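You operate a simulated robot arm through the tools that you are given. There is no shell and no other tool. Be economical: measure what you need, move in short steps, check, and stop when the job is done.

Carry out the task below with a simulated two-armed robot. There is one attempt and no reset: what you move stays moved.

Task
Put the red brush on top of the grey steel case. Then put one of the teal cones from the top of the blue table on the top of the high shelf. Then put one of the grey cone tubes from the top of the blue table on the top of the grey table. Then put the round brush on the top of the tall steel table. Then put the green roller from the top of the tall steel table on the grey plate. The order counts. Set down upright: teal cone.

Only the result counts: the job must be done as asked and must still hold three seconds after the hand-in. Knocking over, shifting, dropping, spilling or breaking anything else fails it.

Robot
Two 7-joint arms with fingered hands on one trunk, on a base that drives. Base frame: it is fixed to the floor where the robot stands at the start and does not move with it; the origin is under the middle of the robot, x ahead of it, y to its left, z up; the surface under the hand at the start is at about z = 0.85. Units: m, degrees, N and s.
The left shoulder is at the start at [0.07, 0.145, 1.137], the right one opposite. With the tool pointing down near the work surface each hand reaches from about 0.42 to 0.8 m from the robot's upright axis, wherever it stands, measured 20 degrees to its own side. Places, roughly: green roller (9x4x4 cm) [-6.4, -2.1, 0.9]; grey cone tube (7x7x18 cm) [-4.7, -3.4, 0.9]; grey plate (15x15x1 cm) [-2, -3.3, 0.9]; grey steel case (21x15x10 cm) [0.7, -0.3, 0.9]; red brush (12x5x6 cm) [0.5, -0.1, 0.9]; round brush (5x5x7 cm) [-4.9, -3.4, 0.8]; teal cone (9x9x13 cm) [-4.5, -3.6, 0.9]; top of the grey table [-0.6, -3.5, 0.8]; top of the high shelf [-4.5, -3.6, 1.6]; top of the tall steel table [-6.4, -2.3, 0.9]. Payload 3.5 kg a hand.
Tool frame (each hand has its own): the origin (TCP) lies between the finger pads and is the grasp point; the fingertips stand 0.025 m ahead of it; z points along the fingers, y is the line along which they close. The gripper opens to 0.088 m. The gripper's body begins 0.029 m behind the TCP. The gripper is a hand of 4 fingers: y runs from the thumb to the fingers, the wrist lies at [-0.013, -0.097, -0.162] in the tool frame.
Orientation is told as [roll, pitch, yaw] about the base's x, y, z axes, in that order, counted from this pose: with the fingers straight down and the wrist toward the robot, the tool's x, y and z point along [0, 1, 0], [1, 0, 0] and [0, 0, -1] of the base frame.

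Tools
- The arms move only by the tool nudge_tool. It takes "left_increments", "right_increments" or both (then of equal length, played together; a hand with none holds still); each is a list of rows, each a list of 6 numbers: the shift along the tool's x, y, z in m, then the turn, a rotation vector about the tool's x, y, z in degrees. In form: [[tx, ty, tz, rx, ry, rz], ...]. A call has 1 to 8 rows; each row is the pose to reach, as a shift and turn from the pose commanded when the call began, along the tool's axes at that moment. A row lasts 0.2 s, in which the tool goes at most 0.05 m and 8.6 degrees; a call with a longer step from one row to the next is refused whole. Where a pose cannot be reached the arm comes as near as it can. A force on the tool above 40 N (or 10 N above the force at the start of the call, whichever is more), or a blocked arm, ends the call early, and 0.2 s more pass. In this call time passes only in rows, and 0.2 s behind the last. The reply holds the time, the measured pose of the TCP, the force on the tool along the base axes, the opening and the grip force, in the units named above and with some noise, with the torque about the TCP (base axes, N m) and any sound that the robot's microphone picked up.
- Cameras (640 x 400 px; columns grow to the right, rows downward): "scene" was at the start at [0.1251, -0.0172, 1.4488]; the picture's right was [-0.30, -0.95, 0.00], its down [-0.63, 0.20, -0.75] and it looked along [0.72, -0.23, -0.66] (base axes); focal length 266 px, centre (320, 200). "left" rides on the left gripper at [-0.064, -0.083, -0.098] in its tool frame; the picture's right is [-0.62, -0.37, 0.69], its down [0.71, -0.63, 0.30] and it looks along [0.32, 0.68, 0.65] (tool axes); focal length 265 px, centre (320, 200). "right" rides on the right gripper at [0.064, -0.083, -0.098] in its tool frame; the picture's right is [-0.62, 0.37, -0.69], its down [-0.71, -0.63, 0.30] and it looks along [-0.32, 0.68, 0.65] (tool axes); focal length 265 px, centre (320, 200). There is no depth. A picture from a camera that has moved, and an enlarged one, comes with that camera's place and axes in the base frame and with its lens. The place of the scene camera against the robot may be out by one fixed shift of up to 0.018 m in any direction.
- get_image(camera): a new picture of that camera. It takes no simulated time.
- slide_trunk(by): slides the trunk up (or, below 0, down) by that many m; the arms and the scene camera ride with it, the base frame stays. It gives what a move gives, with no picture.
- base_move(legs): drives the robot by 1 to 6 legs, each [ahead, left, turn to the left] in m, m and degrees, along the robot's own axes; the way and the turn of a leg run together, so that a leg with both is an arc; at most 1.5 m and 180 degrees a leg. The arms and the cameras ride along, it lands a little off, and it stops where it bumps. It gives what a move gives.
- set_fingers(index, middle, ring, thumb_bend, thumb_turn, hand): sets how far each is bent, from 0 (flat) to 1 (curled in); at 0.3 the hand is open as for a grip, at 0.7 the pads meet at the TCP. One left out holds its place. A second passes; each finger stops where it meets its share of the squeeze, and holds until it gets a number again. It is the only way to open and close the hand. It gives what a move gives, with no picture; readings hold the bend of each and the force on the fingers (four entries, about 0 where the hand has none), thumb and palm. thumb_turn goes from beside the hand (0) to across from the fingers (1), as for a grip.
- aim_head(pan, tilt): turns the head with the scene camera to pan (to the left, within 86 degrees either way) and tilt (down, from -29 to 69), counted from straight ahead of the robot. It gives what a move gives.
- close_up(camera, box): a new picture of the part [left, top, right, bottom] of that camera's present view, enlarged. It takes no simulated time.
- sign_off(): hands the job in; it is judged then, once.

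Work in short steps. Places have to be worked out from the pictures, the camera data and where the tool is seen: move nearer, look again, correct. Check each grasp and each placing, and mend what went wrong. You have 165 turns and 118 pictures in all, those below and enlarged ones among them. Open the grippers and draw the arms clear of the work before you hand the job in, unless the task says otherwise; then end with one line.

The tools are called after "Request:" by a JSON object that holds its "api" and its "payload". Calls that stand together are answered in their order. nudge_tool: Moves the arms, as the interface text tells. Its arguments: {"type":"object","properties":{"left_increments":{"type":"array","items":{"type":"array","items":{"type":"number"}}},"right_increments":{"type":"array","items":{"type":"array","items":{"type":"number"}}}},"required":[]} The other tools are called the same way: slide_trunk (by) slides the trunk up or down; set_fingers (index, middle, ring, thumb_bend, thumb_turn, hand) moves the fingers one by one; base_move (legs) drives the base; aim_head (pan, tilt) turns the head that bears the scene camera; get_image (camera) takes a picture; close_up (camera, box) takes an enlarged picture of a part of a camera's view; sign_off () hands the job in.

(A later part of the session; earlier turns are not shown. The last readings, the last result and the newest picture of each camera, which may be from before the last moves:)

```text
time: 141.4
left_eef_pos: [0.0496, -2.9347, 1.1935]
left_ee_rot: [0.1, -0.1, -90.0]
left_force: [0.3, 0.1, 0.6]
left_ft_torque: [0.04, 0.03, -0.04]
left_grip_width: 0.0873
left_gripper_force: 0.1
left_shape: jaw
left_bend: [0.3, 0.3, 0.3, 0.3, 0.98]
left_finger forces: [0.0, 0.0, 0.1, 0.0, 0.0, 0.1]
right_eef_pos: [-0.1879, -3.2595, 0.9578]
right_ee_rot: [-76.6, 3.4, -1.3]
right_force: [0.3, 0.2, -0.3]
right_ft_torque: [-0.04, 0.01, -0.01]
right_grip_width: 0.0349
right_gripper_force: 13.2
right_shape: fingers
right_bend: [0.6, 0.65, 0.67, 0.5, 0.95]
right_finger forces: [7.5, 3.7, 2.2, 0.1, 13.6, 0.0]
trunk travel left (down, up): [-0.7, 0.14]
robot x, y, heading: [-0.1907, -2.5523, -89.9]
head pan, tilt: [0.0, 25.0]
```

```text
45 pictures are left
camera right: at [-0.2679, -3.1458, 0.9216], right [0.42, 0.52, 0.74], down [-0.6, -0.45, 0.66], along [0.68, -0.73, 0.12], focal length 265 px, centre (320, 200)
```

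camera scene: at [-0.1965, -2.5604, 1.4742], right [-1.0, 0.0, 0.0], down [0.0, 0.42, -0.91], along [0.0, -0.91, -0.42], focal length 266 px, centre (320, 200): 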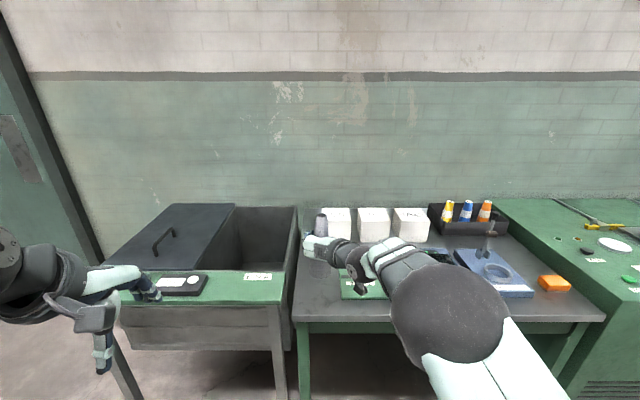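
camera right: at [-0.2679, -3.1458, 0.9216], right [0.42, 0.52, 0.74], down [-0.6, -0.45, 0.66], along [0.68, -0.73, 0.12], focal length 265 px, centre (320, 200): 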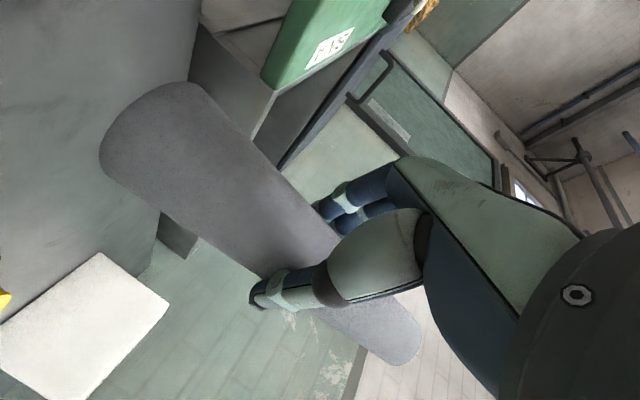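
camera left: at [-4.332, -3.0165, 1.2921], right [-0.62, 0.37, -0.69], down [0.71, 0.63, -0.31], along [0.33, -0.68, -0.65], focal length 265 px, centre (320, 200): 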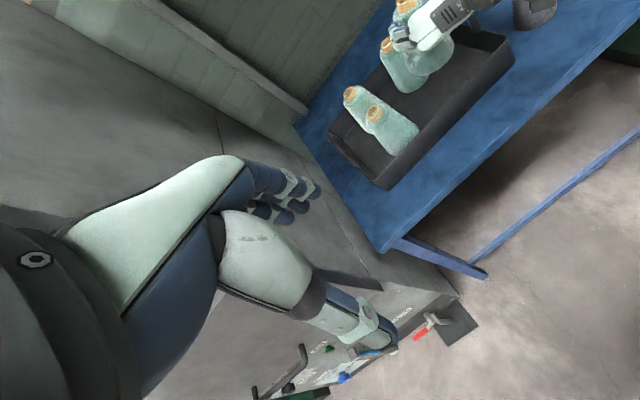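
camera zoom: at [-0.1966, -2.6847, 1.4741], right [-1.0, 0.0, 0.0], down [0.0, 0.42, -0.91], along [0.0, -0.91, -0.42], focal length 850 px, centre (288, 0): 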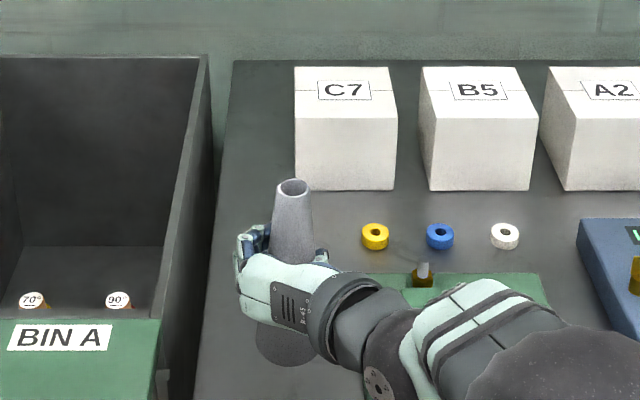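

Tube is nearly upright above the free spot. Lowering gently to contact with a 2° correction.

Request:
{"api": "nudge_tool", "payload": {"right_increments": [[0.02, 0.0012, 0.0048, 0, 0, -2], [0.039, 0.0024, 0.0094, 0, 0, -2], [0.046, 0.0029, 0.0111, 0, 0, -2], [0.05, 0.0031, 0.0121, 0, 0, -2], [0.054, 0.0034, 0.013, 0, 0, -2], [0.058, 0.0036, 0.014, 0, 0, -2]]}}

Request:
{"api": "close_up", "payload": {"camera": "scene", "box": [230, 200, 430, 325]}}

```text
time: 142.8
left_eef_pos: [0.0498, -2.9339, 1.1946]
left_ee_rot: [0.0, -0.2, -90.0]
left_force: [0.6, 0.4, 0.0]
left_ft_torque: [-0.04, 0.0, 0.0]
left_grip_width: 0.0875
left_gripper_force: 0.1
left_shape: jaw
left_bend: [0.3, 0.3, 0.3, 0.3, 0.98]
left_finger forces: [0.0, 0.0, 0.0, 0.0, 0.0, 0.1]
right_eef_pos: [-0.1856, -3.2598, 0.9013]
right_ee_rot: [-76.6, 5.2, -0.8]
right_force: [-0.6, -2.0, 4.6]
right_ft_torque: [-0.07, -0.02, -0.02]
right_grip_width: 0.0347
right_gripper_force: 14.5
right_shape: fingers
right_bend: [0.6, 0.65, 0.67, 0.5, 0.96]
right_finger forces: [8.0, 4.1, 2.4, 0.0, 14.4, 0.0]
trunk travel left (down, up): [-0.7, 0.14]
robot x, y, heading: [-0.1902, -2.5499, -90.0]
head pan, tilt: [0.0, 25.0]
```

```text
3.20 times, centred on (330, 262) of scene
camera zoom: at [-0.1969, -2.6832, 1.4743], right [-1.0, 0.0, 0.0], down [0.0, 0.42, -0.91], along [0.0, -0.91, -0.42], focal length 850 px, centre (288, 0)
```

zoom: 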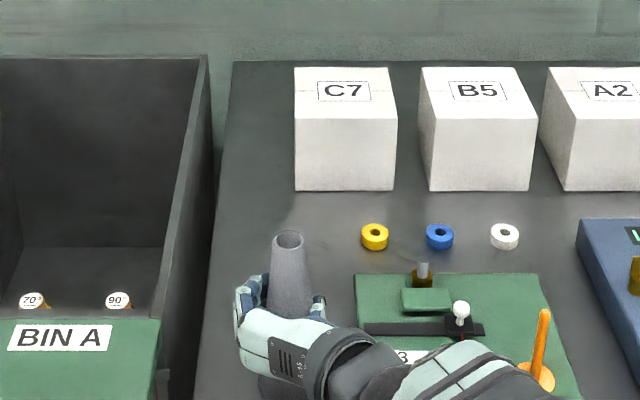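

Touching. Pressing 3 mm to seat, then opening.

Request:
{"api": "nudge_tool", "payload": {"right_increments": [[0.003, 0.0002, 0.0007, 0, 0, 0]]}}

Request:
{"api": "set_fingers", "payload": {"hand": "right", "index": 0.3, "middle": 0.3, "ring": 0.3, "thumb_bend": 0.25}}

Request:
{"api": "close_up", "payload": {"camera": "scene", "box": [230, 200, 430, 325]}}

```text
time: 143.2
left_eef_pos: [0.0507, -2.9325, 1.1948]
left_ee_rot: [0.0, -0.2, -90.0]
left_force: [-0.4, 0.5, -0.1]
left_ft_torque: [0.0, 0.0, 0.0]
left_grip_width: 0.0876
left_gripper_force: 0.0
left_shape: jaw
left_bend: [0.3, 0.3, 0.3, 0.3, 0.98]
left_finger forces: [0.1, 0.0, 0.0, 0.0, 0.0, 0.0]
right_eef_pos: [-0.1861, -3.2578, 0.8991]
right_ee_rot: [-76.8, 5.1, -1.0]
right_force: [-0.4, -3.9, 14.5]
right_ft_torque: [-0.21, -0.06, -0.03]
right_grip_width: 0.0352
right_gripper_force: 15.8
right_shape: fingers
right_bend: [0.6, 0.65, 0.67, 0.5, 0.96]
right_finger forces: [8.6, 4.7, 3.0, 0.0, 14.5, 0.0]
trunk travel left (down, up): [-0.7, 0.14]
robot x, y, heading: [-0.19, -2.549, -89.8]
head pan, tilt: [0.0, 25.0]
```

```text
time: 144.2
left_eef_pos: [0.0504, -2.935, 1.1944]
left_ee_rot: [0.0, -0.1, -90.0]
left_force: [-0.7, -0.2, 0.3]
left_ft_torque: [0.01, -0.02, 0.0]
left_grip_width: 0.0875
left_gripper_force: 0.0
left_shape: jaw
left_bend: [0.3, 0.3, 0.3, 0.3, 0.98]
left_finger forces: [0.0, 0.0, 0.0, 0.0, 0.0, 0.0]
right_eef_pos: [-0.1845, -3.2572, 0.8956]
right_ee_rot: [-76.4, 5.4, -0.9]
right_force: [-0.1, -0.4, 0.3]
right_ft_torque: [-0.01, 0.03, -0.01]
right_grip_width: 0.0881
right_gripper_force: 0.0
right_shape: fingers
right_bend: [0.3, 0.3, 0.3, 0.25, 0.98]
right_finger forces: [0.1, 0.1, 0.0, 0.0, 0.0, 0.1]
trunk travel left (down, up): [-0.7, 0.14]
robot x, y, heading: [-0.1892, -2.551, -89.8]
head pan, tilt: [0.0, 25.0]
```

```text
3.20 times, centred on (330, 262) of scene
camera zoom: at [-0.1966, -2.6844, 1.4741], right [-1.0, 0.0, 0.0], down [0.0, 0.42, -0.91], along [0.0, -0.91, -0.42], focal length 850 px, centre (288, 0)
```

zoom: 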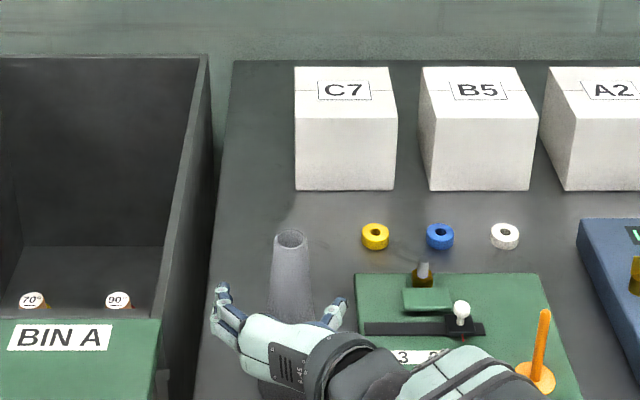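

Tube stands upright and free. Backing straight off.

Request:
{"api": "base_move", "payload": {"legs": [[-0.5, 0, 0]]}}

Request:
{"api": "get_image", "payload": {"camera": "scene"}}

```text
time: 147.2
left_eef_pos: [0.0522, -2.4171, 1.1931]
left_ee_rot: [0.0, -0.2, -89.8]
left_force: [0.5, -0.6, 0.0]
left_ft_torque: [-0.04, -0.02, 0.01]
left_grip_width: 0.0877
left_gripper_force: 0.1
left_shape: jaw
left_bend: [0.3, 0.3, 0.3, 0.3, 0.98]
left_finger forces: [0.1, 0.1, 0.0, 0.0, 0.0, 0.0]
right_eef_pos: [-0.1825, -2.7428, 0.8956]
right_ee_rot: [-76.3, 5.4, -0.6]
right_force: [0.1, 0.3, 0.7]
right_ft_torque: [-0.03, 0.0, -0.03]
right_grip_width: 0.0879
right_gripper_force: 0.0
right_shape: fingers
right_bend: [0.3, 0.3, 0.3, 0.25, 0.98]
right_finger forces: [0.0, 0.0, 0.1, 0.0, 0.0, 0.0]
trunk travel left (down, up): [-0.7, 0.14]
robot x, y, heading: [-0.191, -2.0324, -89.8]
head pan, tilt: [0.0, 25.0]
```

```text
42 pictures are left
camera scene: at [-0.1972, -2.1695, 1.474], right [-1.0, 0.0, 0.0], down [0.0, 0.42, -0.91], along [0.0, -0.91, -0.42], focal length 266 px, centre (320, 200)
```

scene: 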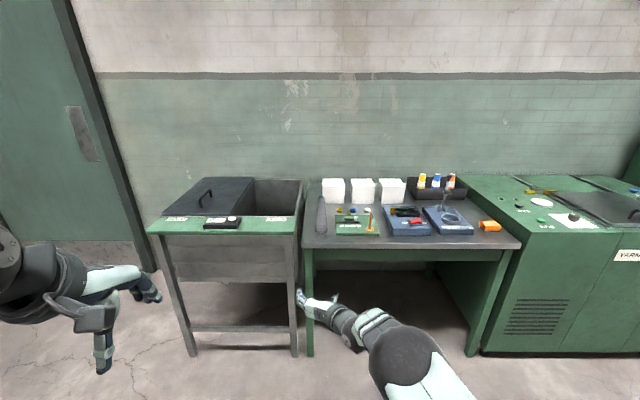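

Tube is placed and everything else is as before. Next, the round brush needs a downward grasp: turning the right hand back to fingers-down while raising it.

Request:
{"api": "nudge_tool", "payload": {"right_increments": [[-0.03, -0.01, -0.01, -0.7, 7.5, 0], [-0.06, -0.03, -0.02, -1.4, 15, 0], [-0.09, -0.05, -0.03, -2.1, 22.5, 0], [-0.12, -0.07, -0.045, -2.8, 30, 0], [-0.15, -0.09, -0.06, -3.5, 37.5, 0], [-0.175, -0.11, -0.08, -4.2, 45, 0], [-0.19, -0.13, -0.1, -4.9, 52.5, 0], [-0.2, -0.15, -0.12, -5.6, 60, 0]]}}

Request:
{"api": "base_move", "payload": {"legs": [[0, -1.35, 0], [0, -1.35, 0], [0, -1.3, 0]]}}

Request:
{"api": "get_image", "payload": {"camera": "scene"}}

```text
time: 149.0
left_eef_pos: [0.0506, -2.4168, 1.1932]
left_ee_rot: [0.0, -0.2, -89.8]
left_force: [-0.2, -0.7, 0.5]
left_ft_torque: [-0.04, 0.01, -0.01]
left_grip_width: 0.0877
left_gripper_force: 0.0
left_shape: jaw
left_bend: [0.3, 0.3, 0.3, 0.3, 0.98]
left_finger forces: [0.0, 0.0, 0.0, 0.0, 0.1, 0.0]
right_eef_pos: [-0.3116, -2.672, 1.1339]
right_ee_rot: [-16.3, 1.5, 3.2]
right_force: [-0.8, 0.6, 0.6]
right_ft_torque: [-0.01, 0.02, 0.0]
right_grip_width: 0.0878
right_gripper_force: 0.0
right_shape: fingers
right_bend: [0.3, 0.3, 0.3, 0.25, 0.98]
right_finger forces: [0.0, 0.1, 0.1, 0.0, 0.0, 0.0]
trunk travel left (down, up): [-0.7, 0.14]
robot x, y, heading: [-0.1924, -2.0401, -89.6]
head pan, tilt: [0.0, 25.0]
```

```text
time: 168.2
left_eef_pos: [-3.9641, -2.2361, 1.1922]
left_ee_rot: [-0.1, -0.1, -93.8]
left_force: [-0.1, -0.2, -1.0]
left_ft_torque: [0.04, 0.01, 0.0]
left_grip_width: 0.0874
left_gripper_force: 0.0
left_shape: jaw
left_bend: [0.3, 0.3, 0.3, 0.3, 0.98]
left_finger forces: [0.0, 0.0, 0.0, 0.0, 0.1, 0.0]
right_eef_pos: [-4.3436, -2.4645, 1.1337]
right_ee_rot: [-16.2, 1.5, -1.0]
right_force: [-0.7, 0.2, -0.5]
right_ft_torque: [-0.01, 0.0, 0.02]
right_grip_width: 0.0882
right_gripper_force: 0.0
right_shape: fingers
right_bend: [0.3, 0.3, 0.3, 0.25, 0.98]
right_finger forces: [0.0, 0.1, 0.1, 0.1, 0.0, 0.0]
trunk travel left (down, up): [-0.7, 0.14]
robot x, y, heading: [-4.176, -1.8381, -93.6]
head pan, tilt: [0.0, 25.0]
```

```text
41 pictures are left
camera scene: at [-4.1947, -1.9703, 1.4741], right [-1.0, 0.07, 0.0], down [0.03, 0.42, -0.91], along [-0.06, -0.9, -0.42], focal length 266 px, centre (320, 200)
```

scene: 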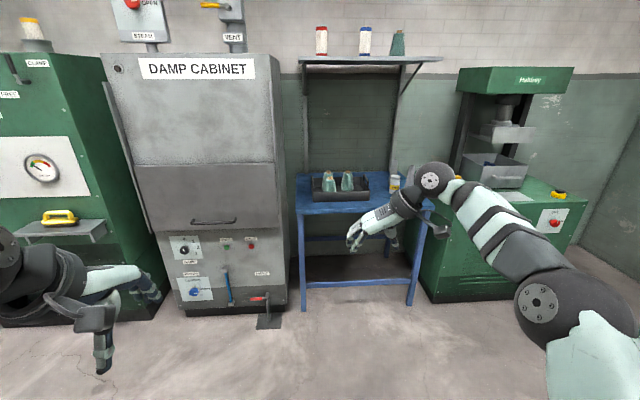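

Completing the fingers-down pose and driving to in front of the brush.

Request:
{"api": "nudge_tool", "payload": {"right_increments": [[0.03, 0, -0.009, 0, 8, 0], [0.06, 0, -0.018, 0, 16.2, 0], [0.09, 0, -0.027, 0, 16.2, 0]]}}

Request:
{"api": "base_move", "payload": {"legs": [[0, 0, 3.6], [0, -0.535, 0], [0.8, 0, 0]]}}

Request:
{"api": "get_image", "payload": {"camera": "scene"}}

Request:
{"api": "get_image", "payload": {"camera": "right"}}

```text
time: 169.0
left_eef_pos: [-3.9646, -2.2332, 1.1943]
left_ee_rot: [0.0, -0.2, -93.9]
left_force: [0.1, 0.5, -0.2]
left_ft_torque: [0.0, 0.01, -0.01]
left_grip_width: 0.0876
left_gripper_force: 0.1
left_shape: jaw
left_bend: [0.3, 0.3, 0.3, 0.3, 0.98]
left_finger forces: [0.1, 0.0, 0.0, 0.0, 0.0, 0.1]
right_eef_pos: [-4.3419, -2.3691, 1.1337]
right_ee_rot: [0.0, 1.6, -1.1]
right_force: [0.6, 0.4, 0.0]
right_ft_torque: [0.0, 0.01, -0.01]
right_grip_width: 0.0877
right_gripper_force: 0.1
right_shape: fingers
right_bend: [0.3, 0.3, 0.3, 0.25, 0.98]
right_finger forces: [0.1, 0.0, 0.0, 0.0, 0.0, 0.0]
trunk travel left (down, up): [-0.7, 0.14]
robot x, y, heading: [-4.1806, -1.8377, -93.8]
head pan, tilt: [0.0, 25.0]
```

```text
time: 176.3
left_eef_pos: [-4.4807, -3.0088, 1.1948]
left_ee_rot: [0.0, -0.2, -91.1]
left_force: [0.5, -0.1, -0.9]
left_ft_torque: [-0.02, 0.01, 0.0]
left_grip_width: 0.0877
left_gripper_force: 0.0
left_shape: jaw
left_bend: [0.3, 0.3, 0.3, 0.3, 0.98]
left_finger forces: [0.0, 0.0, 0.0, 0.1, 0.0, 0.1]
right_eef_pos: [-4.8495, -3.1624, 1.1326]
right_ee_rot: [-0.1, 1.6, 1.9]
right_force: [-0.9, -0.3, -0.4]
right_ft_torque: [0.02, 0.01, 0.01]
right_grip_width: 0.088
right_gripper_force: 0.0
right_shape: fingers
right_bend: [0.3, 0.3, 0.3, 0.25, 0.98]
right_finger forces: [0.0, 0.0, 0.1, 0.0, 0.0, 0.0]
trunk travel left (down, up): [-0.7, 0.14]
robot x, y, heading: [-4.7167, -2.6237, -90.9]
head pan, tilt: [0.0, 25.0]
```

```text
40 pictures are left
camera scene: at [-4.723, -2.7548, 1.4742], right [-1.0, 0.02, 0.0], down [0.01, 0.42, -0.91], along [-0.02, -0.91, -0.42], focal length 266 px, centre (320, 200)
```

scene: 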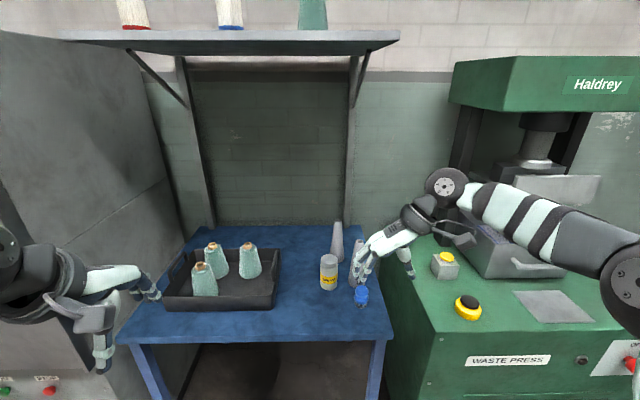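

```text
39 pictures are left
camera right: at [-4.9315, -3.1, 1.2332], right [0.41, -0.61, 0.68], down [-0.61, -0.74, -0.29], along [0.68, -0.3, -0.67], focal length 265 px, centre (320, 200)
```

right: 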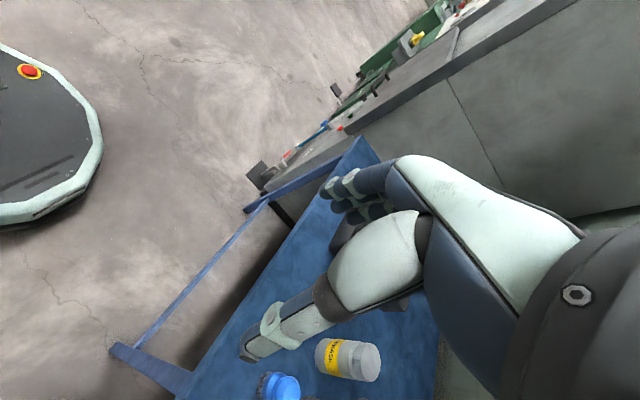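

Brush is near (−4.862,−3.384). Driving 0.215 m forward so the hand is above it, then re-measuring.

Request:
{"api": "base_move", "payload": {"legs": [[0.2, -0.005, 0.9]]}}

Request:
{"api": "get_image", "payload": {"camera": "right"}}

Request:
{"api": "close_up", "payload": {"camera": "scene", "box": [260, 220, 460, 345]}}

```text
time: 177.9
left_eef_pos: [-4.4852, -3.2031, 1.1949]
left_ee_rot: [0.0, -0.1, -90.6]
left_force: [-0.2, -0.5, 0.8]
left_ft_torque: [0.01, 0.02, -0.03]
left_grip_width: 0.0875
left_gripper_force: 0.0
left_shape: jaw
left_bend: [0.3, 0.3, 0.3, 0.3, 0.98]
left_finger forces: [0.0, 0.0, 0.1, 0.1, 0.0, 0.0]
right_eef_pos: [-4.8527, -3.3596, 1.1342]
right_ee_rot: [-0.2, 1.6, 2.4]
right_force: [0.2, -0.6, 0.4]
right_ft_torque: [-0.01, 0.01, -0.01]
right_grip_width: 0.0877
right_gripper_force: 0.0
right_shape: fingers
right_bend: [0.3, 0.3, 0.3, 0.25, 0.98]
right_finger forces: [0.1, 0.0, 0.0, 0.0, 0.0, 0.0]
trunk travel left (down, up): [-0.7, 0.14]
robot x, y, heading: [-4.7213, -2.8202, -90.4]
head pan, tilt: [0.0, 25.0]
```

```text
38 pictures are left
camera right: at [-4.9351, -3.2979, 1.2339], right [0.41, -0.6, 0.68], down [-0.61, -0.74, -0.29], along [0.68, -0.3, -0.67], focal length 265 px, centre (320, 200)
```

right: 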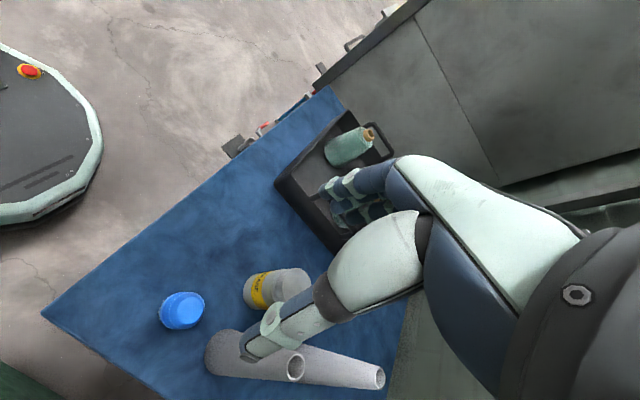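

```text
3.20 times, centred on (360, 282) of scene
camera zoom: at [-4.7296, -2.9505, 1.4743], right [-1.0, 0.01, 0.0], down [0.0, 0.42, -0.91], along [-0.01, -0.91, -0.42], focal length 850 px, centre (192, -64)
```

zoom: 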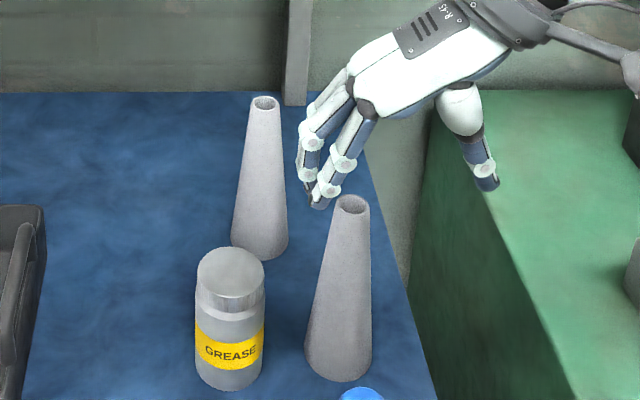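

Brush centre is (−4.864,−3.396). Shifting over it and lowering to z≈0.93.

Request:
{"api": "nudge_tool", "payload": {"right_increments": [[-0.018, -0.006, 0.01, -0.8, 0, 0], [-0.036, -0.0125, 0.02, -1.6, 0, 0], [-0.036, -0.0125, 0.06, -1.6, 0, 0], [-0.036, -0.0125, 0.1, -1.6, 0, 0], [-0.036, -0.0125, 0.14, -1.6, 0, 0], [-0.036, -0.0125, 0.175, -1.6, 0, 0], [-0.036, -0.0125, 0.2, -1.6, 0, 0]]}}

Request:
{"api": "get_image", "payload": {"camera": "right"}}

Request:
{"api": "get_image", "payload": {"camera": "scene"}}

```text
time: 179.5
left_eef_pos: [-4.4859, -3.2043, 1.1944]
left_ee_rot: [0.0, 0.0, -90.6]
left_force: [0.0, -0.3, -0.1]
left_ft_torque: [-0.03, 0.01, 0.0]
left_grip_width: 0.0876
left_gripper_force: 0.1
left_shape: jaw
left_bend: [0.3, 0.3, 0.3, 0.3, 0.98]
left_finger forces: [0.0, 0.0, 0.1, 0.0, 0.0, 0.0]
right_eef_pos: [-4.8691, -3.3963, 0.9318]
right_ee_rot: [0.0, 0.0, 2.4]
right_force: [0.6, -0.2, 0.6]
right_ft_torque: [0.02, 0.0, 0.03]
right_grip_width: 0.0879
right_gripper_force: 0.1
right_shape: fingers
right_bend: [0.3, 0.3, 0.3, 0.25, 0.98]
right_finger forces: [0.0, 0.1, 0.1, 0.0, 0.1, 0.0]
trunk travel left (down, up): [-0.7, 0.14]
robot x, y, heading: [-4.7248, -2.8132, -90.5]
head pan, tilt: [0.0, 25.0]
```

```text
36 pictures are left
camera right: at [-4.9542, -3.3352, 1.0294], right [0.39, -0.6, 0.69], down [-0.6, -0.74, -0.3], along [0.7, -0.29, -0.65], focal length 265 px, centre (320, 200)
```

right: 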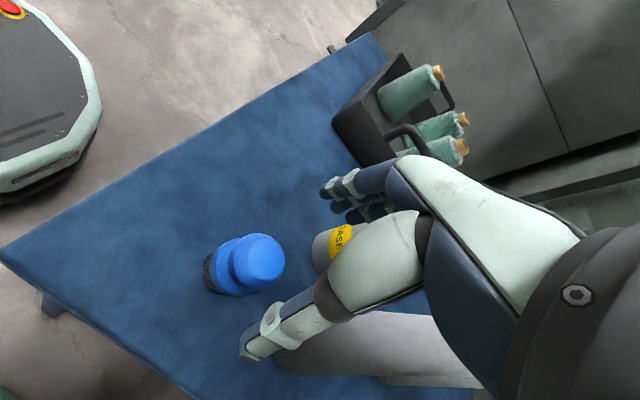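

```text
35 pictures are left
camera scene: at [-4.7299, -2.9532, 1.4741], right [-1.0, 0.01, 0.0], down [0.0, 0.42, -0.91], along [-0.01, -0.91, -0.42], focal length 266 px, centre (320, 200)
```

scene: 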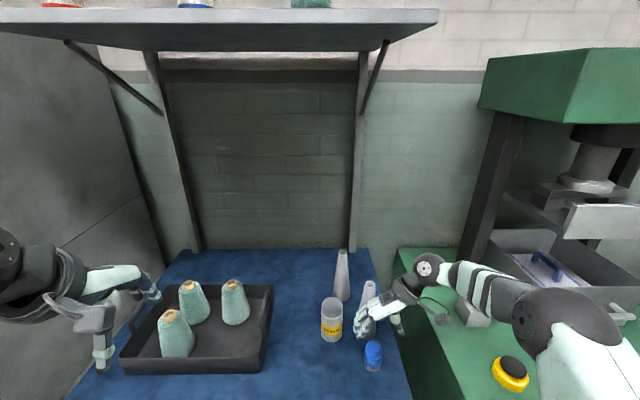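

Aligned within a few mm. Lowering to grasp height and closing.

Request:
{"api": "nudge_tool", "payload": {"right_increments": [[0.002, 0.002, 0.03, 0, 0, 0], [0.002, 0.002, 0.06, 0, 0, 0], [0.002, 0.002, 0.082, 0, 0, 0]]}}

Request:
{"api": "set_fingers", "payload": {"hand": "right", "index": 0.7, "middle": 0.7, "ring": 0.7, "thumb_bend": 0.7}}

Request:
{"api": "get_image", "payload": {"camera": "right"}}

```text
time: 180.3
left_eef_pos: [-4.4833, -3.2043, 1.195]
left_ee_rot: [0.0, 0.0, -90.6]
left_force: [-0.2, -0.2, -0.2]
left_ft_torque: [0.01, 0.0, 0.02]
left_grip_width: 0.0877
left_gripper_force: 0.1
left_shape: jaw
left_bend: [0.3, 0.3, 0.3, 0.3, 0.98]
left_finger forces: [0.0, 0.0, 0.1, 0.1, 0.0, 0.0]
right_eef_pos: [-4.8684, -3.3942, 0.8529]
right_ee_rot: [0.1, 0.0, 2.4]
right_force: [0.5, -0.9, -0.4]
right_ft_torque: [-0.01, -0.02, -0.02]
right_grip_width: 0.0878
right_gripper_force: 0.0
right_shape: fingers
right_bend: [0.3, 0.3, 0.3, 0.25, 0.98]
right_finger forces: [0.0, 0.0, 0.0, 0.0, 0.0, 0.0]
trunk travel left (down, up): [-0.7, 0.14]
robot x, y, heading: [-4.7248, -2.8183, -90.6]
head pan, tilt: [0.0, 25.0]
```

```text
time: 181.3
left_eef_pos: [-4.4853, -3.2048, 1.194]
left_ee_rot: [0.0, -0.2, -90.5]
left_force: [-1.0, 0.5, 0.6]
left_ft_torque: [0.0, -0.02, 0.01]
left_grip_width: 0.0874
left_gripper_force: 0.1
left_shape: jaw
left_bend: [0.3, 0.3, 0.3, 0.3, 0.98]
left_finger forces: [0.1, 0.0, 0.0, 0.1, 0.1, 0.0]
right_eef_pos: [-4.8686, -3.3939, 0.8531]
right_ee_rot: [0.0, 0.1, 2.4]
right_force: [-0.3, -0.1, 0.5]
right_ft_torque: [-0.02, 0.0, 0.02]
right_grip_width: 0.0342
right_gripper_force: 13.6
right_shape: fingers
right_bend: [0.6, 0.61, 0.67, 0.5, 0.95]
right_finger forces: [5.2, 6.9, 1.6, 0.0, 13.5, 0.0]
trunk travel left (down, up): [-0.7, 0.14]
robot x, y, heading: [-4.7227, -2.8198, -90.6]
head pan, tilt: [0.0, 25.0]
```

```text
34 pictures are left
camera right: at [-4.9526, -3.3328, 0.95], right [0.39, -0.6, 0.69], down [-0.6, -0.74, -0.3], along [0.7, -0.3, -0.65], focal length 265 px, centre (320, 200)
```

right: 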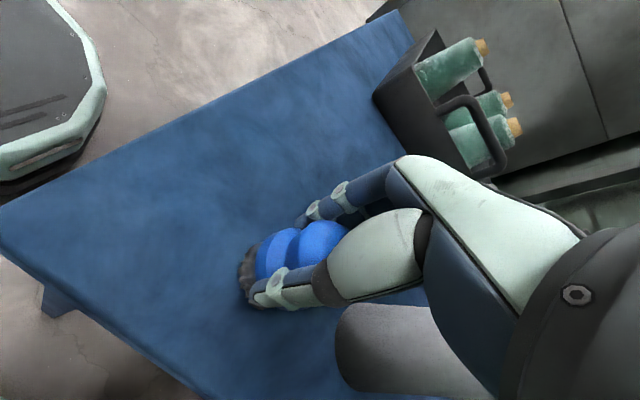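

Brush gripped. Lifting, then backing away and turning toward the steel table on the −x wall.

Request:
{"api": "nudge_tool", "payload": {"right_increments": [[0, 0, -0.03, 0, 0, 0], [0, 0, -0.07, 0, 0, 0], [0, 0, -0.11, 0, 0, 0], [0, 0, -0.15, 0, 0, 0], [0, 0, -0.19, 0, 0, 0], [0, 0, -0.23, 0, 0, 0], [0, 0, -0.26, 0, 0, 0]]}}

Request:
{"api": "base_move", "payload": {"legs": [[-0.55, 0, 0], [0, 0, -45], [0, 0, -45]]}}

Request:
{"api": "get_image", "payload": {"camera": "scene"}}

```text
time: 182.9
left_eef_pos: [-4.4841, -3.2049, 1.1938]
left_ee_rot: [0.0, -0.3, -90.7]
left_force: [0.4, 0.2, -0.7]
left_ft_torque: [0.04, 0.02, -0.01]
left_grip_width: 0.0876
left_gripper_force: 0.1
left_shape: jaw
left_bend: [0.3, 0.3, 0.3, 0.3, 0.98]
left_finger forces: [0.1, 0.0, 0.0, 0.0, 0.2, 0.1]
right_eef_pos: [-4.869, -3.3939, 1.1122]
right_ee_rot: [0.1, 0.0, 2.4]
right_force: [0.8, -0.5, -0.2]
right_ft_torque: [-0.01, 0.02, -0.01]
right_grip_width: 0.0339
right_gripper_force: 12.9
right_shape: fingers
right_bend: [0.6, 0.62, 0.68, 0.5, 0.95]
right_finger forces: [5.1, 6.5, 1.3, 0.0, 12.9, 0.1]
trunk travel left (down, up): [-0.7, 0.14]
robot x, y, heading: [-4.7224, -2.8146, -90.7]
head pan, tilt: [0.0, 25.0]
```

```text
time: 190.4
left_eef_pos: [-5.1173, -2.4696, 1.1935]
left_ee_rot: [-0.1, -0.3, 175.4]
left_force: [0.4, 0.7, 0.3]
left_ft_torque: [-0.02, 0.0, 0.01]
left_grip_width: 0.0877
left_gripper_force: 0.1
left_shape: jaw
left_bend: [0.3, 0.3, 0.3, 0.3, 0.98]
left_finger forces: [0.0, 0.0, 0.0, 0.1, 0.1, 0.1]
right_eef_pos: [-5.2794, -2.0734, 1.1109]
right_ee_rot: [0.0, 0.0, -91.5]
right_force: [-0.7, 0.9, -0.8]
right_ft_torque: [-0.01, 0.01, -0.03]
right_grip_width: 0.0337
right_gripper_force: 12.7
right_shape: fingers
right_bend: [0.61, 0.62, 0.68, 0.5, 0.95]
right_finger forces: [5.0, 6.6, 1.4, 0.0, 12.8, 0.0]
trunk travel left (down, up): [-0.7, 0.14]
robot x, y, heading: [-4.7174, -2.2574, 175.3]
head pan, tilt: [0.0, 25.0]
```

```text
33 pictures are left
camera scene: at [-4.8627, -2.239, 1.4741], right [0.08, 1.0, 0.0], down [0.42, -0.03, -0.91], along [-0.9, 0.07, -0.42], focal length 266 px, centre (320, 200)
```

scene: 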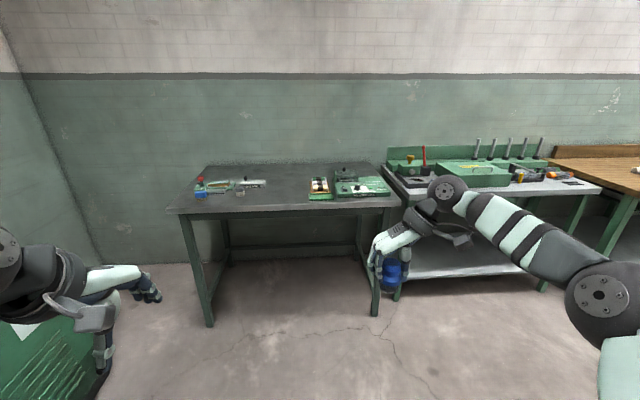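

Table has plenty of free room in the middle. Zooming to see the green roller.

Request:
{"api": "close_up", "payload": {"camera": "scene", "box": [160, 150, 400, 300]}}

```text
2.67 times, centred on (280, 225) of scene
camera zoom: at [-4.8627, -2.239, 1.4741], right [0.08, 1.0, 0.0], down [0.42, -0.03, -0.91], along [-0.9, 0.07, -0.42], focal length 708 px, centre (427, 133)
```

zoom: 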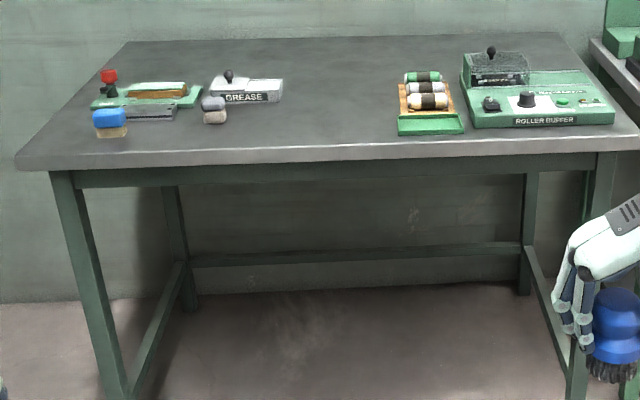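

The green roller is the back one in the small rack. First the brush: target about (−6.2,−2.33) in the empty middle. Driving nearer.

Request:
{"api": "base_move", "payload": {"legs": [[0, 0, 4.7], [0.7, 0.21, 0]]}}

Request:
{"api": "get_image", "payload": {"camera": "scene"}}

Request:
{"api": "get_image", "payload": {"camera": "right"}}

```text
time: 194.7
left_eef_pos: [-5.7728, -2.7094, 1.1933]
left_ee_rot: [0.1, -0.1, 179.8]
left_force: [-0.2, 0.0, 0.2]
left_ft_torque: [-0.02, 0.01, 0.02]
left_grip_width: 0.0874
left_gripper_force: 0.1
left_shape: jaw
left_bend: [0.3, 0.3, 0.3, 0.3, 0.98]
left_finger forces: [0.1, 0.0, 0.0, 0.0, 0.0, 0.1]
right_eef_pos: [-5.9625, -2.3267, 1.1112]
right_ee_rot: [0.0, 0.0, -87.2]
right_force: [0.7, -0.3, 0.1]
right_ft_torque: [-0.03, -0.04, 0.01]
right_grip_width: 0.0337
right_gripper_force: 13.1
right_shape: fingers
right_bend: [0.61, 0.62, 0.68, 0.5, 0.95]
right_finger forces: [4.9, 6.7, 1.4, 0.0, 12.8, 0.0]
trunk travel left (down, up): [-0.7, 0.14]
robot x, y, heading: [-5.3884, -2.4683, 179.9]
head pan, tilt: [0.0, 25.0]
```

```text
31 pictures are left
camera scene: at [-5.5348, -2.4603, 1.4741], right [0.0, 1.0, 0.0], down [0.42, 0.0, -0.91], along [-0.91, 0.0, -0.42], focal length 266 px, centre (320, 200)
```

scene: 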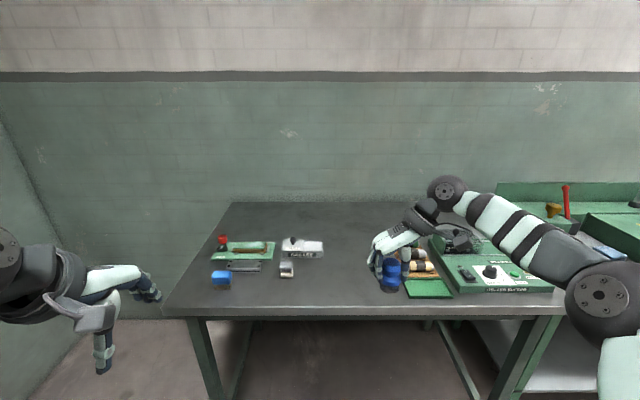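

```text
30 pictures are left
camera right: at [-5.9018, -2.2395, 1.2092], right [-0.6, -0.4, 0.69], down [-0.74, 0.59, -0.3], along [-0.29, -0.7, -0.65], focal length 265 px, centre (320, 200)
```

right: 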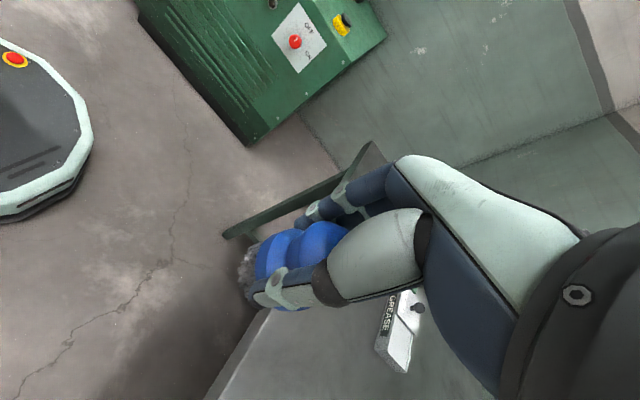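

Driving 0.24 m forward and 3 cm left, so the brush hangs over the empty middle.

Request:
{"api": "base_move", "payload": {"legs": [[0.24, 0.03, 0]]}}

Request:
{"api": "nudge_tool", "payload": {"right_increments": [[0, 0, 0.03, 0, 0, 0], [0, 0, 0.06, 0, 0, 0], [0, 0, 0.09, 0, 0, 0]]}}

Request:
{"api": "get_image", "payload": {"camera": "scene"}}

Request:
{"api": "get_image", "payload": {"camera": "right"}}

```text
time: 196.5
left_eef_pos: [-6.0058, -2.7362, 1.1939]
left_ee_rot: [0.0, -0.2, 179.5]
left_force: [0.8, 0.7, 0.4]
left_ft_torque: [-0.05, 0.01, -0.02]
left_grip_width: 0.0876
left_gripper_force: 0.1
left_shape: jaw
left_bend: [0.3, 0.3, 0.3, 0.3, 0.98]
left_finger forces: [0.0, 0.0, 0.0, 0.1, 0.0, 0.0]
right_eef_pos: [-6.1956, -2.3528, 1.1126]
right_ee_rot: [-0.1, 0.0, -87.5]
right_force: [0.0, 0.2, -1.2]
right_ft_torque: [0.0, 0.0, 0.0]
right_grip_width: 0.0337
right_gripper_force: 12.9
right_shape: fingers
right_bend: [0.61, 0.62, 0.68, 0.5, 0.95]
right_finger forces: [5.1, 6.6, 1.5, 0.0, 12.8, 0.0]
trunk travel left (down, up): [-0.7, 0.14]
robot x, y, heading: [-5.621, -2.4986, 179.2]
head pan, tilt: [0.0, 25.0]
```

```text
time: 197.3
left_eef_pos: [-6.0078, -2.7361, 1.1934]
left_ee_rot: [0.0, -0.1, 179.6]
left_force: [-0.2, -0.1, -0.6]
left_ft_torque: [-0.02, 0.02, 0.0]
left_grip_width: 0.0878
left_gripper_force: 0.0
left_shape: jaw
left_bend: [0.3, 0.3, 0.3, 0.3, 0.98]
left_finger forces: [0.0, 0.1, 0.0, 0.1, 0.0, 0.0]
right_eef_pos: [-6.1984, -2.3531, 1.021]
right_ee_rot: [-0.1, 0.0, -87.5]
right_force: [0.2, -0.7, -1.1]
right_ft_torque: [0.0, -0.01, 0.02]
right_grip_width: 0.0337
right_gripper_force: 12.8
right_shape: fingers
right_bend: [0.61, 0.62, 0.68, 0.5, 0.95]
right_finger forces: [5.0, 6.6, 1.3, 0.1, 12.6, 0.0]
trunk travel left (down, up): [-0.7, 0.14]
robot x, y, heading: [-5.6218, -2.4957, 179.7]
head pan, tilt: [0.0, 25.0]
```

```text
29 pictures are left
camera scene: at [-5.7704, -2.4883, 1.474], right [0.01, 1.0, 0.0], down [0.42, 0.0, -0.91], along [-0.91, 0.01, -0.42], focal length 266 px, centre (320, 200)
```

scene: 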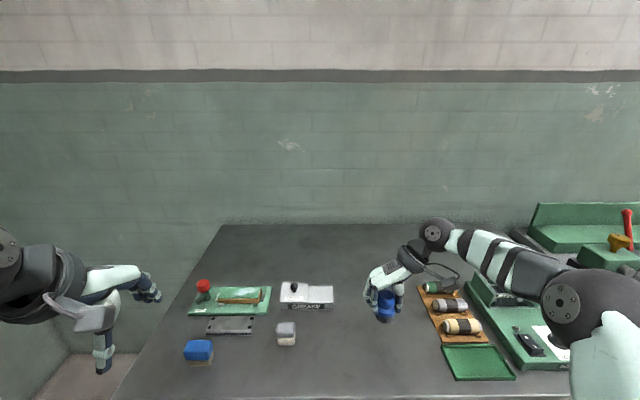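

```text
28 pictures are left
camera right: at [-6.1373, -2.2663, 1.1177], right [-0.6, -0.39, 0.69], down [-0.74, 0.6, -0.31], along [-0.29, -0.7, -0.65], focal length 265 px, centre (320, 200)
```

right: 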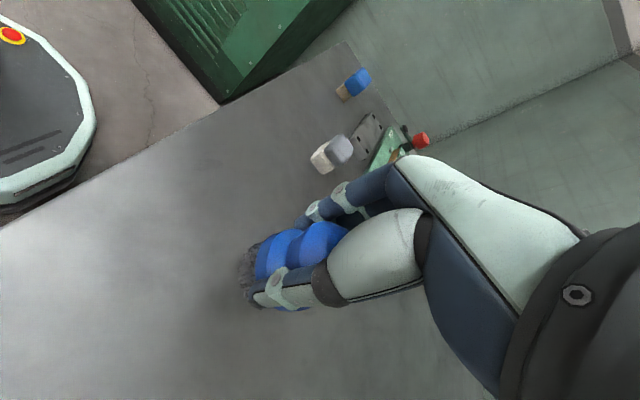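

Clear beneath. Lowering step by step to contact.

Request:
{"api": "nudge_tool", "payload": {"right_increments": [[0, 0, 0.02, 0, 0, 0], [0, 0, 0.04, 0, 0, 0], [0, 0, 0.048, 0, 0, 0], [0, 0, 0.053, 0, 0, 0], [0, 0, 0.058, 0, 0, 0], [0, 0, 0.063, 0, 0, 0], [0, 0, 0.068, 0, 0, 0], [0, 0, 0.073, 0, 0, 0]]}}

Request:
{"api": "get_image", "payload": {"camera": "right"}}

```text
time: 199.1
left_eef_pos: [-6.0076, -2.7363, 1.195]
left_ee_rot: [0.1, -0.2, 179.5]
left_force: [-0.1, -0.4, 0.6]
left_ft_torque: [0.02, 0.0, -0.03]
left_grip_width: 0.088
left_gripper_force: 0.0
left_shape: jaw
left_bend: [0.3, 0.3, 0.3, 0.3, 0.98]
left_finger forces: [0.0, 0.0, 0.0, 0.1, 0.0, 0.1]
right_eef_pos: [-6.1981, -2.3506, 0.9486]
right_ee_rot: [-0.1, 0.2, -87.5]
right_force: [-0.3, 0.2, -1.7]
right_ft_torque: [0.0, 0.0, 0.0]
right_grip_width: 0.0335
right_gripper_force: 12.4
right_shape: fingers
right_bend: [0.61, 0.62, 0.68, 0.5, 0.95]
right_finger forces: [5.0, 6.6, 1.3, 0.0, 12.5, 0.1]
trunk travel left (down, up): [-0.7, 0.14]
robot x, y, heading: [-5.6225, -2.4966, 179.5]
head pan, tilt: [0.0, 25.0]
```

```text
27 pictures are left
camera right: at [-6.1359, -2.2652, 1.0458], right [-0.6, -0.39, 0.69], down [-0.74, 0.6, -0.3], along [-0.3, -0.7, -0.65], focal length 265 px, centre (320, 200)
```

right: 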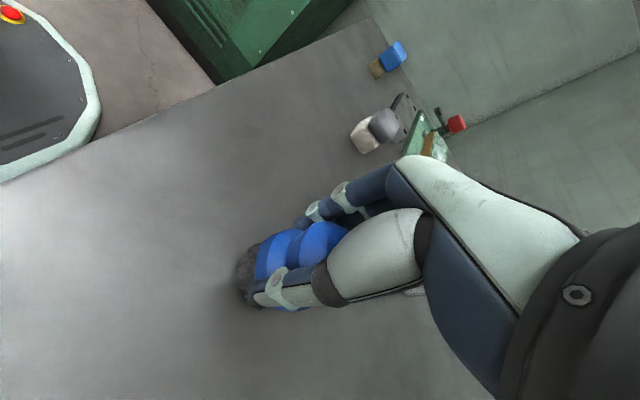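

Not in contact yet but close (shadow narrowing). Continuing in 4 mm steps.

Request:
{"api": "nudge_tool", "payload": {"right_increments": [[0, 0, 0.005, 0, 0, 0], [0, 0, 0.01, 0, 0, 0], [0, 0, 0.015, 0, 0, 0], [0, 0, 0.02, 0, 0, 0], [0, 0, 0.025, 0, 0, 0], [0, 0, 0.03, 0, 0, 0], [0, 0, 0.035, 0, 0, 0], [0, 0, 0.04, 0, 0, 0]]}}

Request:
{"api": "get_image", "payload": {"camera": "right"}}

```text
time: 200.9
left_eef_pos: [-6.0051, -2.7372, 1.1947]
left_ee_rot: [0.0, -0.4, 179.5]
left_force: [0.2, -0.5, 0.5]
left_ft_torque: [-0.03, -0.01, 0.01]
left_grip_width: 0.0874
left_gripper_force: 0.0
left_shape: jaw
left_bend: [0.3, 0.3, 0.3, 0.3, 0.98]
left_finger forces: [0.1, 0.0, 0.0, 0.1, 0.0, 0.1]
right_eef_pos: [-6.1971, -2.3536, 0.9103]
right_ee_rot: [0.0, 0.0, -87.6]
right_force: [1.8, -1.2, 11.0]
right_ft_torque: [-0.14, 0.13, 0.01]
right_grip_width: 0.0148
right_gripper_force: 9.4
right_shape: fingers
right_bend: [0.7, 0.65, 0.66, 0.58, 0.94]
right_finger forces: [0.0, 5.4, 4.5, 0.1, 9.5, 0.1]
trunk travel left (down, up): [-0.7, 0.14]
robot x, y, heading: [-5.6184, -2.4993, 179.4]
head pan, tilt: [0.0, 25.0]
```

```text
26 pictures are left
camera right: at [-6.1345, -2.2658, 1.0073], right [-0.6, -0.39, 0.69], down [-0.74, 0.6, -0.3], along [-0.3, -0.7, -0.65], focal length 265 px, centre (320, 200)
```

right: 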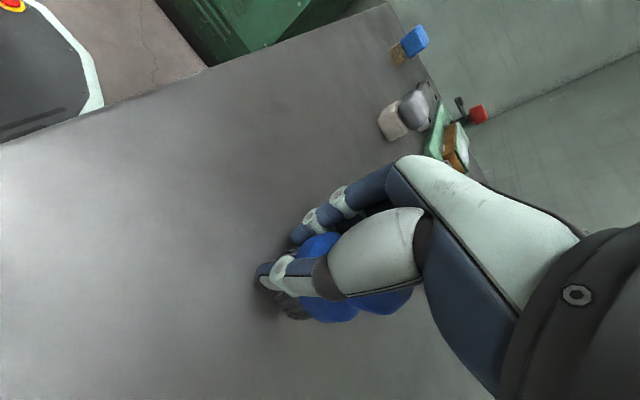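

The brush slipped inside the fingers under contact (table ≈0.866). Looking at its attitude before releasing.

Request:
{"api": "close_up", "payload": {"camera": "scene", "box": [330, 230, 490, 330]}}

```text
4.00 times, centred on (410, 280) of scene
camera zoom: at [-5.7667, -2.4892, 1.4743], right [0.01, 1.0, 0.0], down [0.42, 0.0, -0.91], along [-0.91, 0.01, -0.42], focal length 1062 px, centre (-40, -120)
```

zoom: 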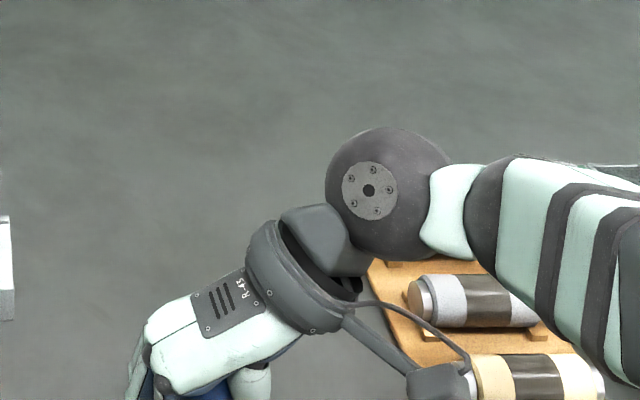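

Request:
{"api": "close_up", "payload": {"camera": "scene", "box": [340, 300, 436, 360]}}

```text
6.67 times, centred on (388, 330) of scene
camera zoom: at [-5.7667, -2.4892, 1.4743], right [0.01, 1.0, 0.0], down [0.42, 0.0, -0.91], along [-0.91, 0.01, -0.42], focal length 1770 px, centre (-133, -667)
```

zoom: 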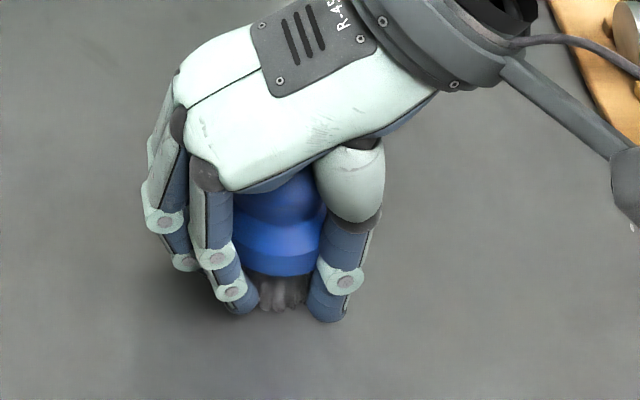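

The brush is upright and touching the table. Easing off 4 mm and opening.

Request:
{"api": "nudge_tool", "payload": {"right_increments": [[0, 0, -0.004, 0, 0, 0]]}}

Request:
{"api": "set_fingers", "payload": {"hand": "right", "index": 0.3, "middle": 0.3, "ring": 0.3, "thumb_bend": 0.3}}

Request:
{"api": "close_up", "payload": {"camera": "scene", "box": [340, 300, 436, 360]}}

```text
time: 201.3
left_eef_pos: [-6.0072, -2.7367, 1.1939]
left_ee_rot: [-0.1, -0.2, 179.5]
left_force: [0.0, 0.2, -1.3]
left_ft_torque: [-0.01, 0.0, -0.02]
left_grip_width: 0.0876
left_gripper_force: 0.0
left_shape: jaw
left_bend: [0.3, 0.3, 0.3, 0.3, 0.98]
left_finger forces: [0.0, 0.0, 0.0, 0.0, 0.0, 0.0]
right_eef_pos: [-6.198, -2.3526, 0.9115]
right_ee_rot: [0.1, 0.2, -87.6]
right_force: [0.9, -0.6, 1.7]
right_ft_torque: [-0.05, 0.0, -0.01]
right_grip_width: 0.0142
right_gripper_force: 7.1
right_shape: fingers
right_bend: [0.7, 0.65, 0.66, 0.58, 0.95]
right_finger forces: [0.0, 4.0, 4.2, 0.0, 7.0, 0.0]
trunk travel left (down, up): [-0.7, 0.14]
robot x, y, heading: [-5.6229, -2.4987, 179.5]
head pan, tilt: [0.0, 25.0]
```

```text
time: 202.3
left_eef_pos: [-6.0083, -2.7368, 1.1946]
left_ee_rot: [-0.1, -0.2, 179.5]
left_force: [-0.1, -0.1, 0.3]
left_ft_torque: [0.03, 0.01, 0.01]
left_grip_width: 0.0878
left_gripper_force: 0.1
left_shape: jaw
left_bend: [0.3, 0.3, 0.3, 0.3, 0.98]
left_finger forces: [0.0, 0.1, 0.0, 0.1, 0.0, 0.0]
right_eef_pos: [-6.1998, -2.3524, 0.9142]
right_ee_rot: [-0.1, 0.0, -87.5]
right_force: [0.0, 1.0, -0.5]
right_ft_torque: [0.02, -0.02, -0.01]
right_grip_width: 0.0843
right_gripper_force: 0.0
right_shape: fingers
right_bend: [0.3, 0.3, 0.3, 0.3, 0.97]
right_finger forces: [0.1, 0.0, 0.0, 0.0, 0.0, 0.0]
trunk travel left (down, up): [-0.7, 0.14]
robot x, y, heading: [-5.6228, -2.4964, 179.5]
head pan, tilt: [0.0, 25.0]
```

```text
6.67 times, centred on (388, 330) of scene
camera zoom: at [-5.7692, -2.4885, 1.4741], right [0.01, 1.0, 0.0], down [0.42, 0.0, -0.91], along [-0.91, 0.01, -0.42], focal length 1770 px, centre (-133, -667)
```

zoom: 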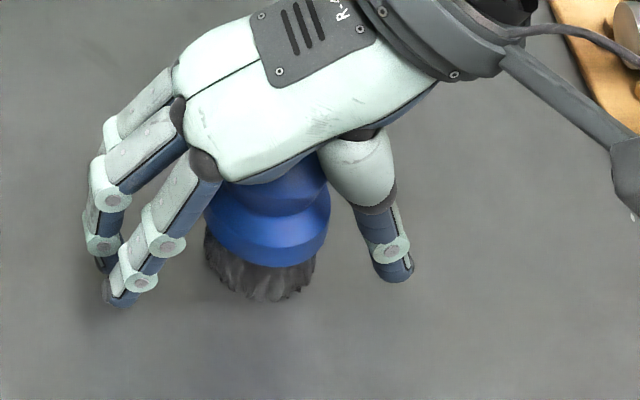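

Released; raising slowly so it can settle.

Request:
{"api": "nudge_tool", "payload": {"right_increments": [[0, 0, -0.008, 0, 0, 0], [0, 0, -0.016, 0, 0, 0], [0, 0, -0.03, 0, 0, 0], [0, 0, -0.05, 0, 0, 0], [0, 0, -0.09, 0, 0, 0], [0, 0, -0.13, 0, 0, 0], [0, 0, -0.17, 0, 0, 0]]}}

Request:
{"api": "get_image", "payload": {"camera": "scene"}}

Request:
{"api": "get_image", "payload": {"camera": "right"}}

```text
time: 203.9
left_eef_pos: [-6.0077, -2.7365, 1.1935]
left_ee_rot: [0.0, -0.2, 179.5]
left_force: [-0.4, 0.8, -0.1]
left_ft_torque: [-0.01, -0.02, 0.02]
left_grip_width: 0.0876
left_gripper_force: 0.1
left_shape: jaw
left_bend: [0.3, 0.3, 0.3, 0.3, 0.98]
left_finger forces: [0.0, 0.0, 0.0, 0.0, 0.0, 0.0]
right_eef_pos: [-6.1948, -2.3525, 1.0807]
right_ee_rot: [0.0, 0.0, -87.5]
right_force: [-0.4, 0.5, 0.2]
right_ft_torque: [0.01, 0.01, -0.01]
right_grip_width: 0.0846
right_gripper_force: 0.1
right_shape: fingers
right_bend: [0.3, 0.3, 0.3, 0.3, 0.97]
right_finger forces: [0.0, 0.0, 0.0, 0.0, 0.0, 0.0]
trunk travel left (down, up): [-0.7, 0.14]
robot x, y, heading: [-5.6211, -2.4963, 179.3]
head pan, tilt: [0.0, 25.0]
```

```text
22 pictures are left
camera scene: at [-5.7684, -2.4886, 1.4741], right [0.01, 1.0, 0.0], down [0.42, 0.0, -0.91], along [-0.91, 0.01, -0.42], focal length 266 px, centre (320, 200)
```

scene: 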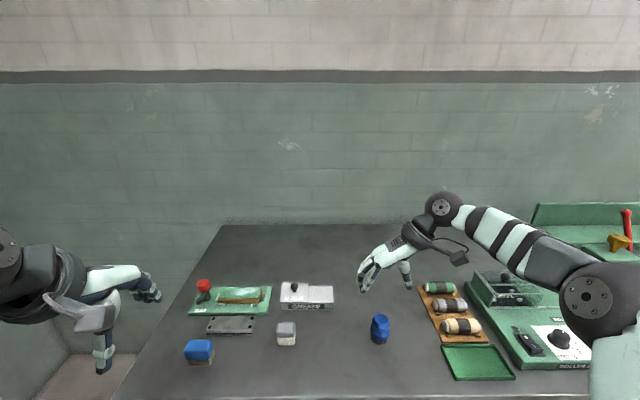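

```text
21 pictures are left
camera right: at [-6.1326, -2.2662, 1.1785], right [-0.6, -0.39, 0.69], down [-0.74, 0.6, -0.3], along [-0.29, -0.7, -0.65], focal length 265 px, centre (320, 200)
```

right: 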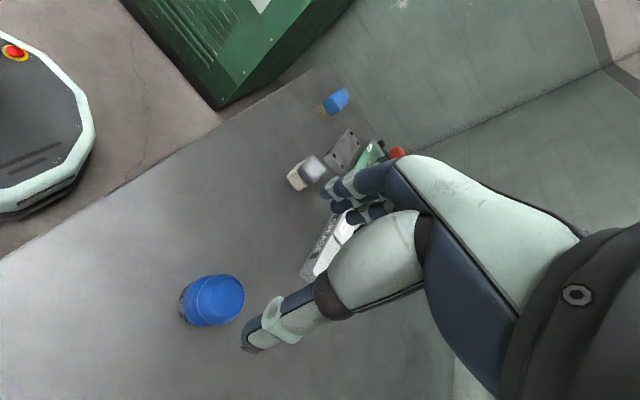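

The round brush stands freely on the steel table. Now the green roller (back one of the rack, about (−6.38,−2.13)); zooming on the rack.

Request:
{"api": "close_up", "payload": {"camera": "scene", "box": [405, 270, 501, 330]}}

```text
6.67 times, centred on (453, 300) of scene
camera zoom: at [-5.7684, -2.4886, 1.4741], right [0.01, 1.0, 0.0], down [0.42, 0.0, -0.91], along [-0.91, 0.01, -0.42], focal length 1770 px, centre (-567, -467)
```

zoom: 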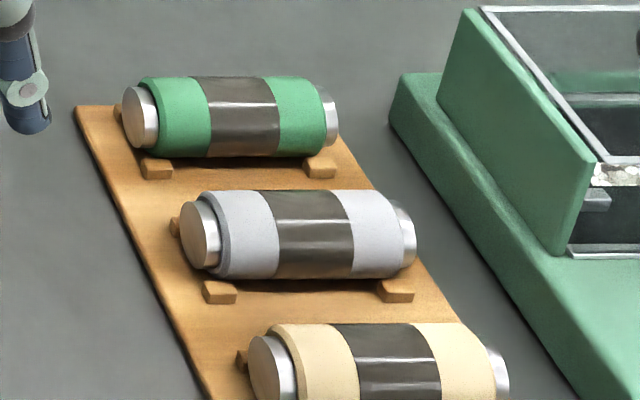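

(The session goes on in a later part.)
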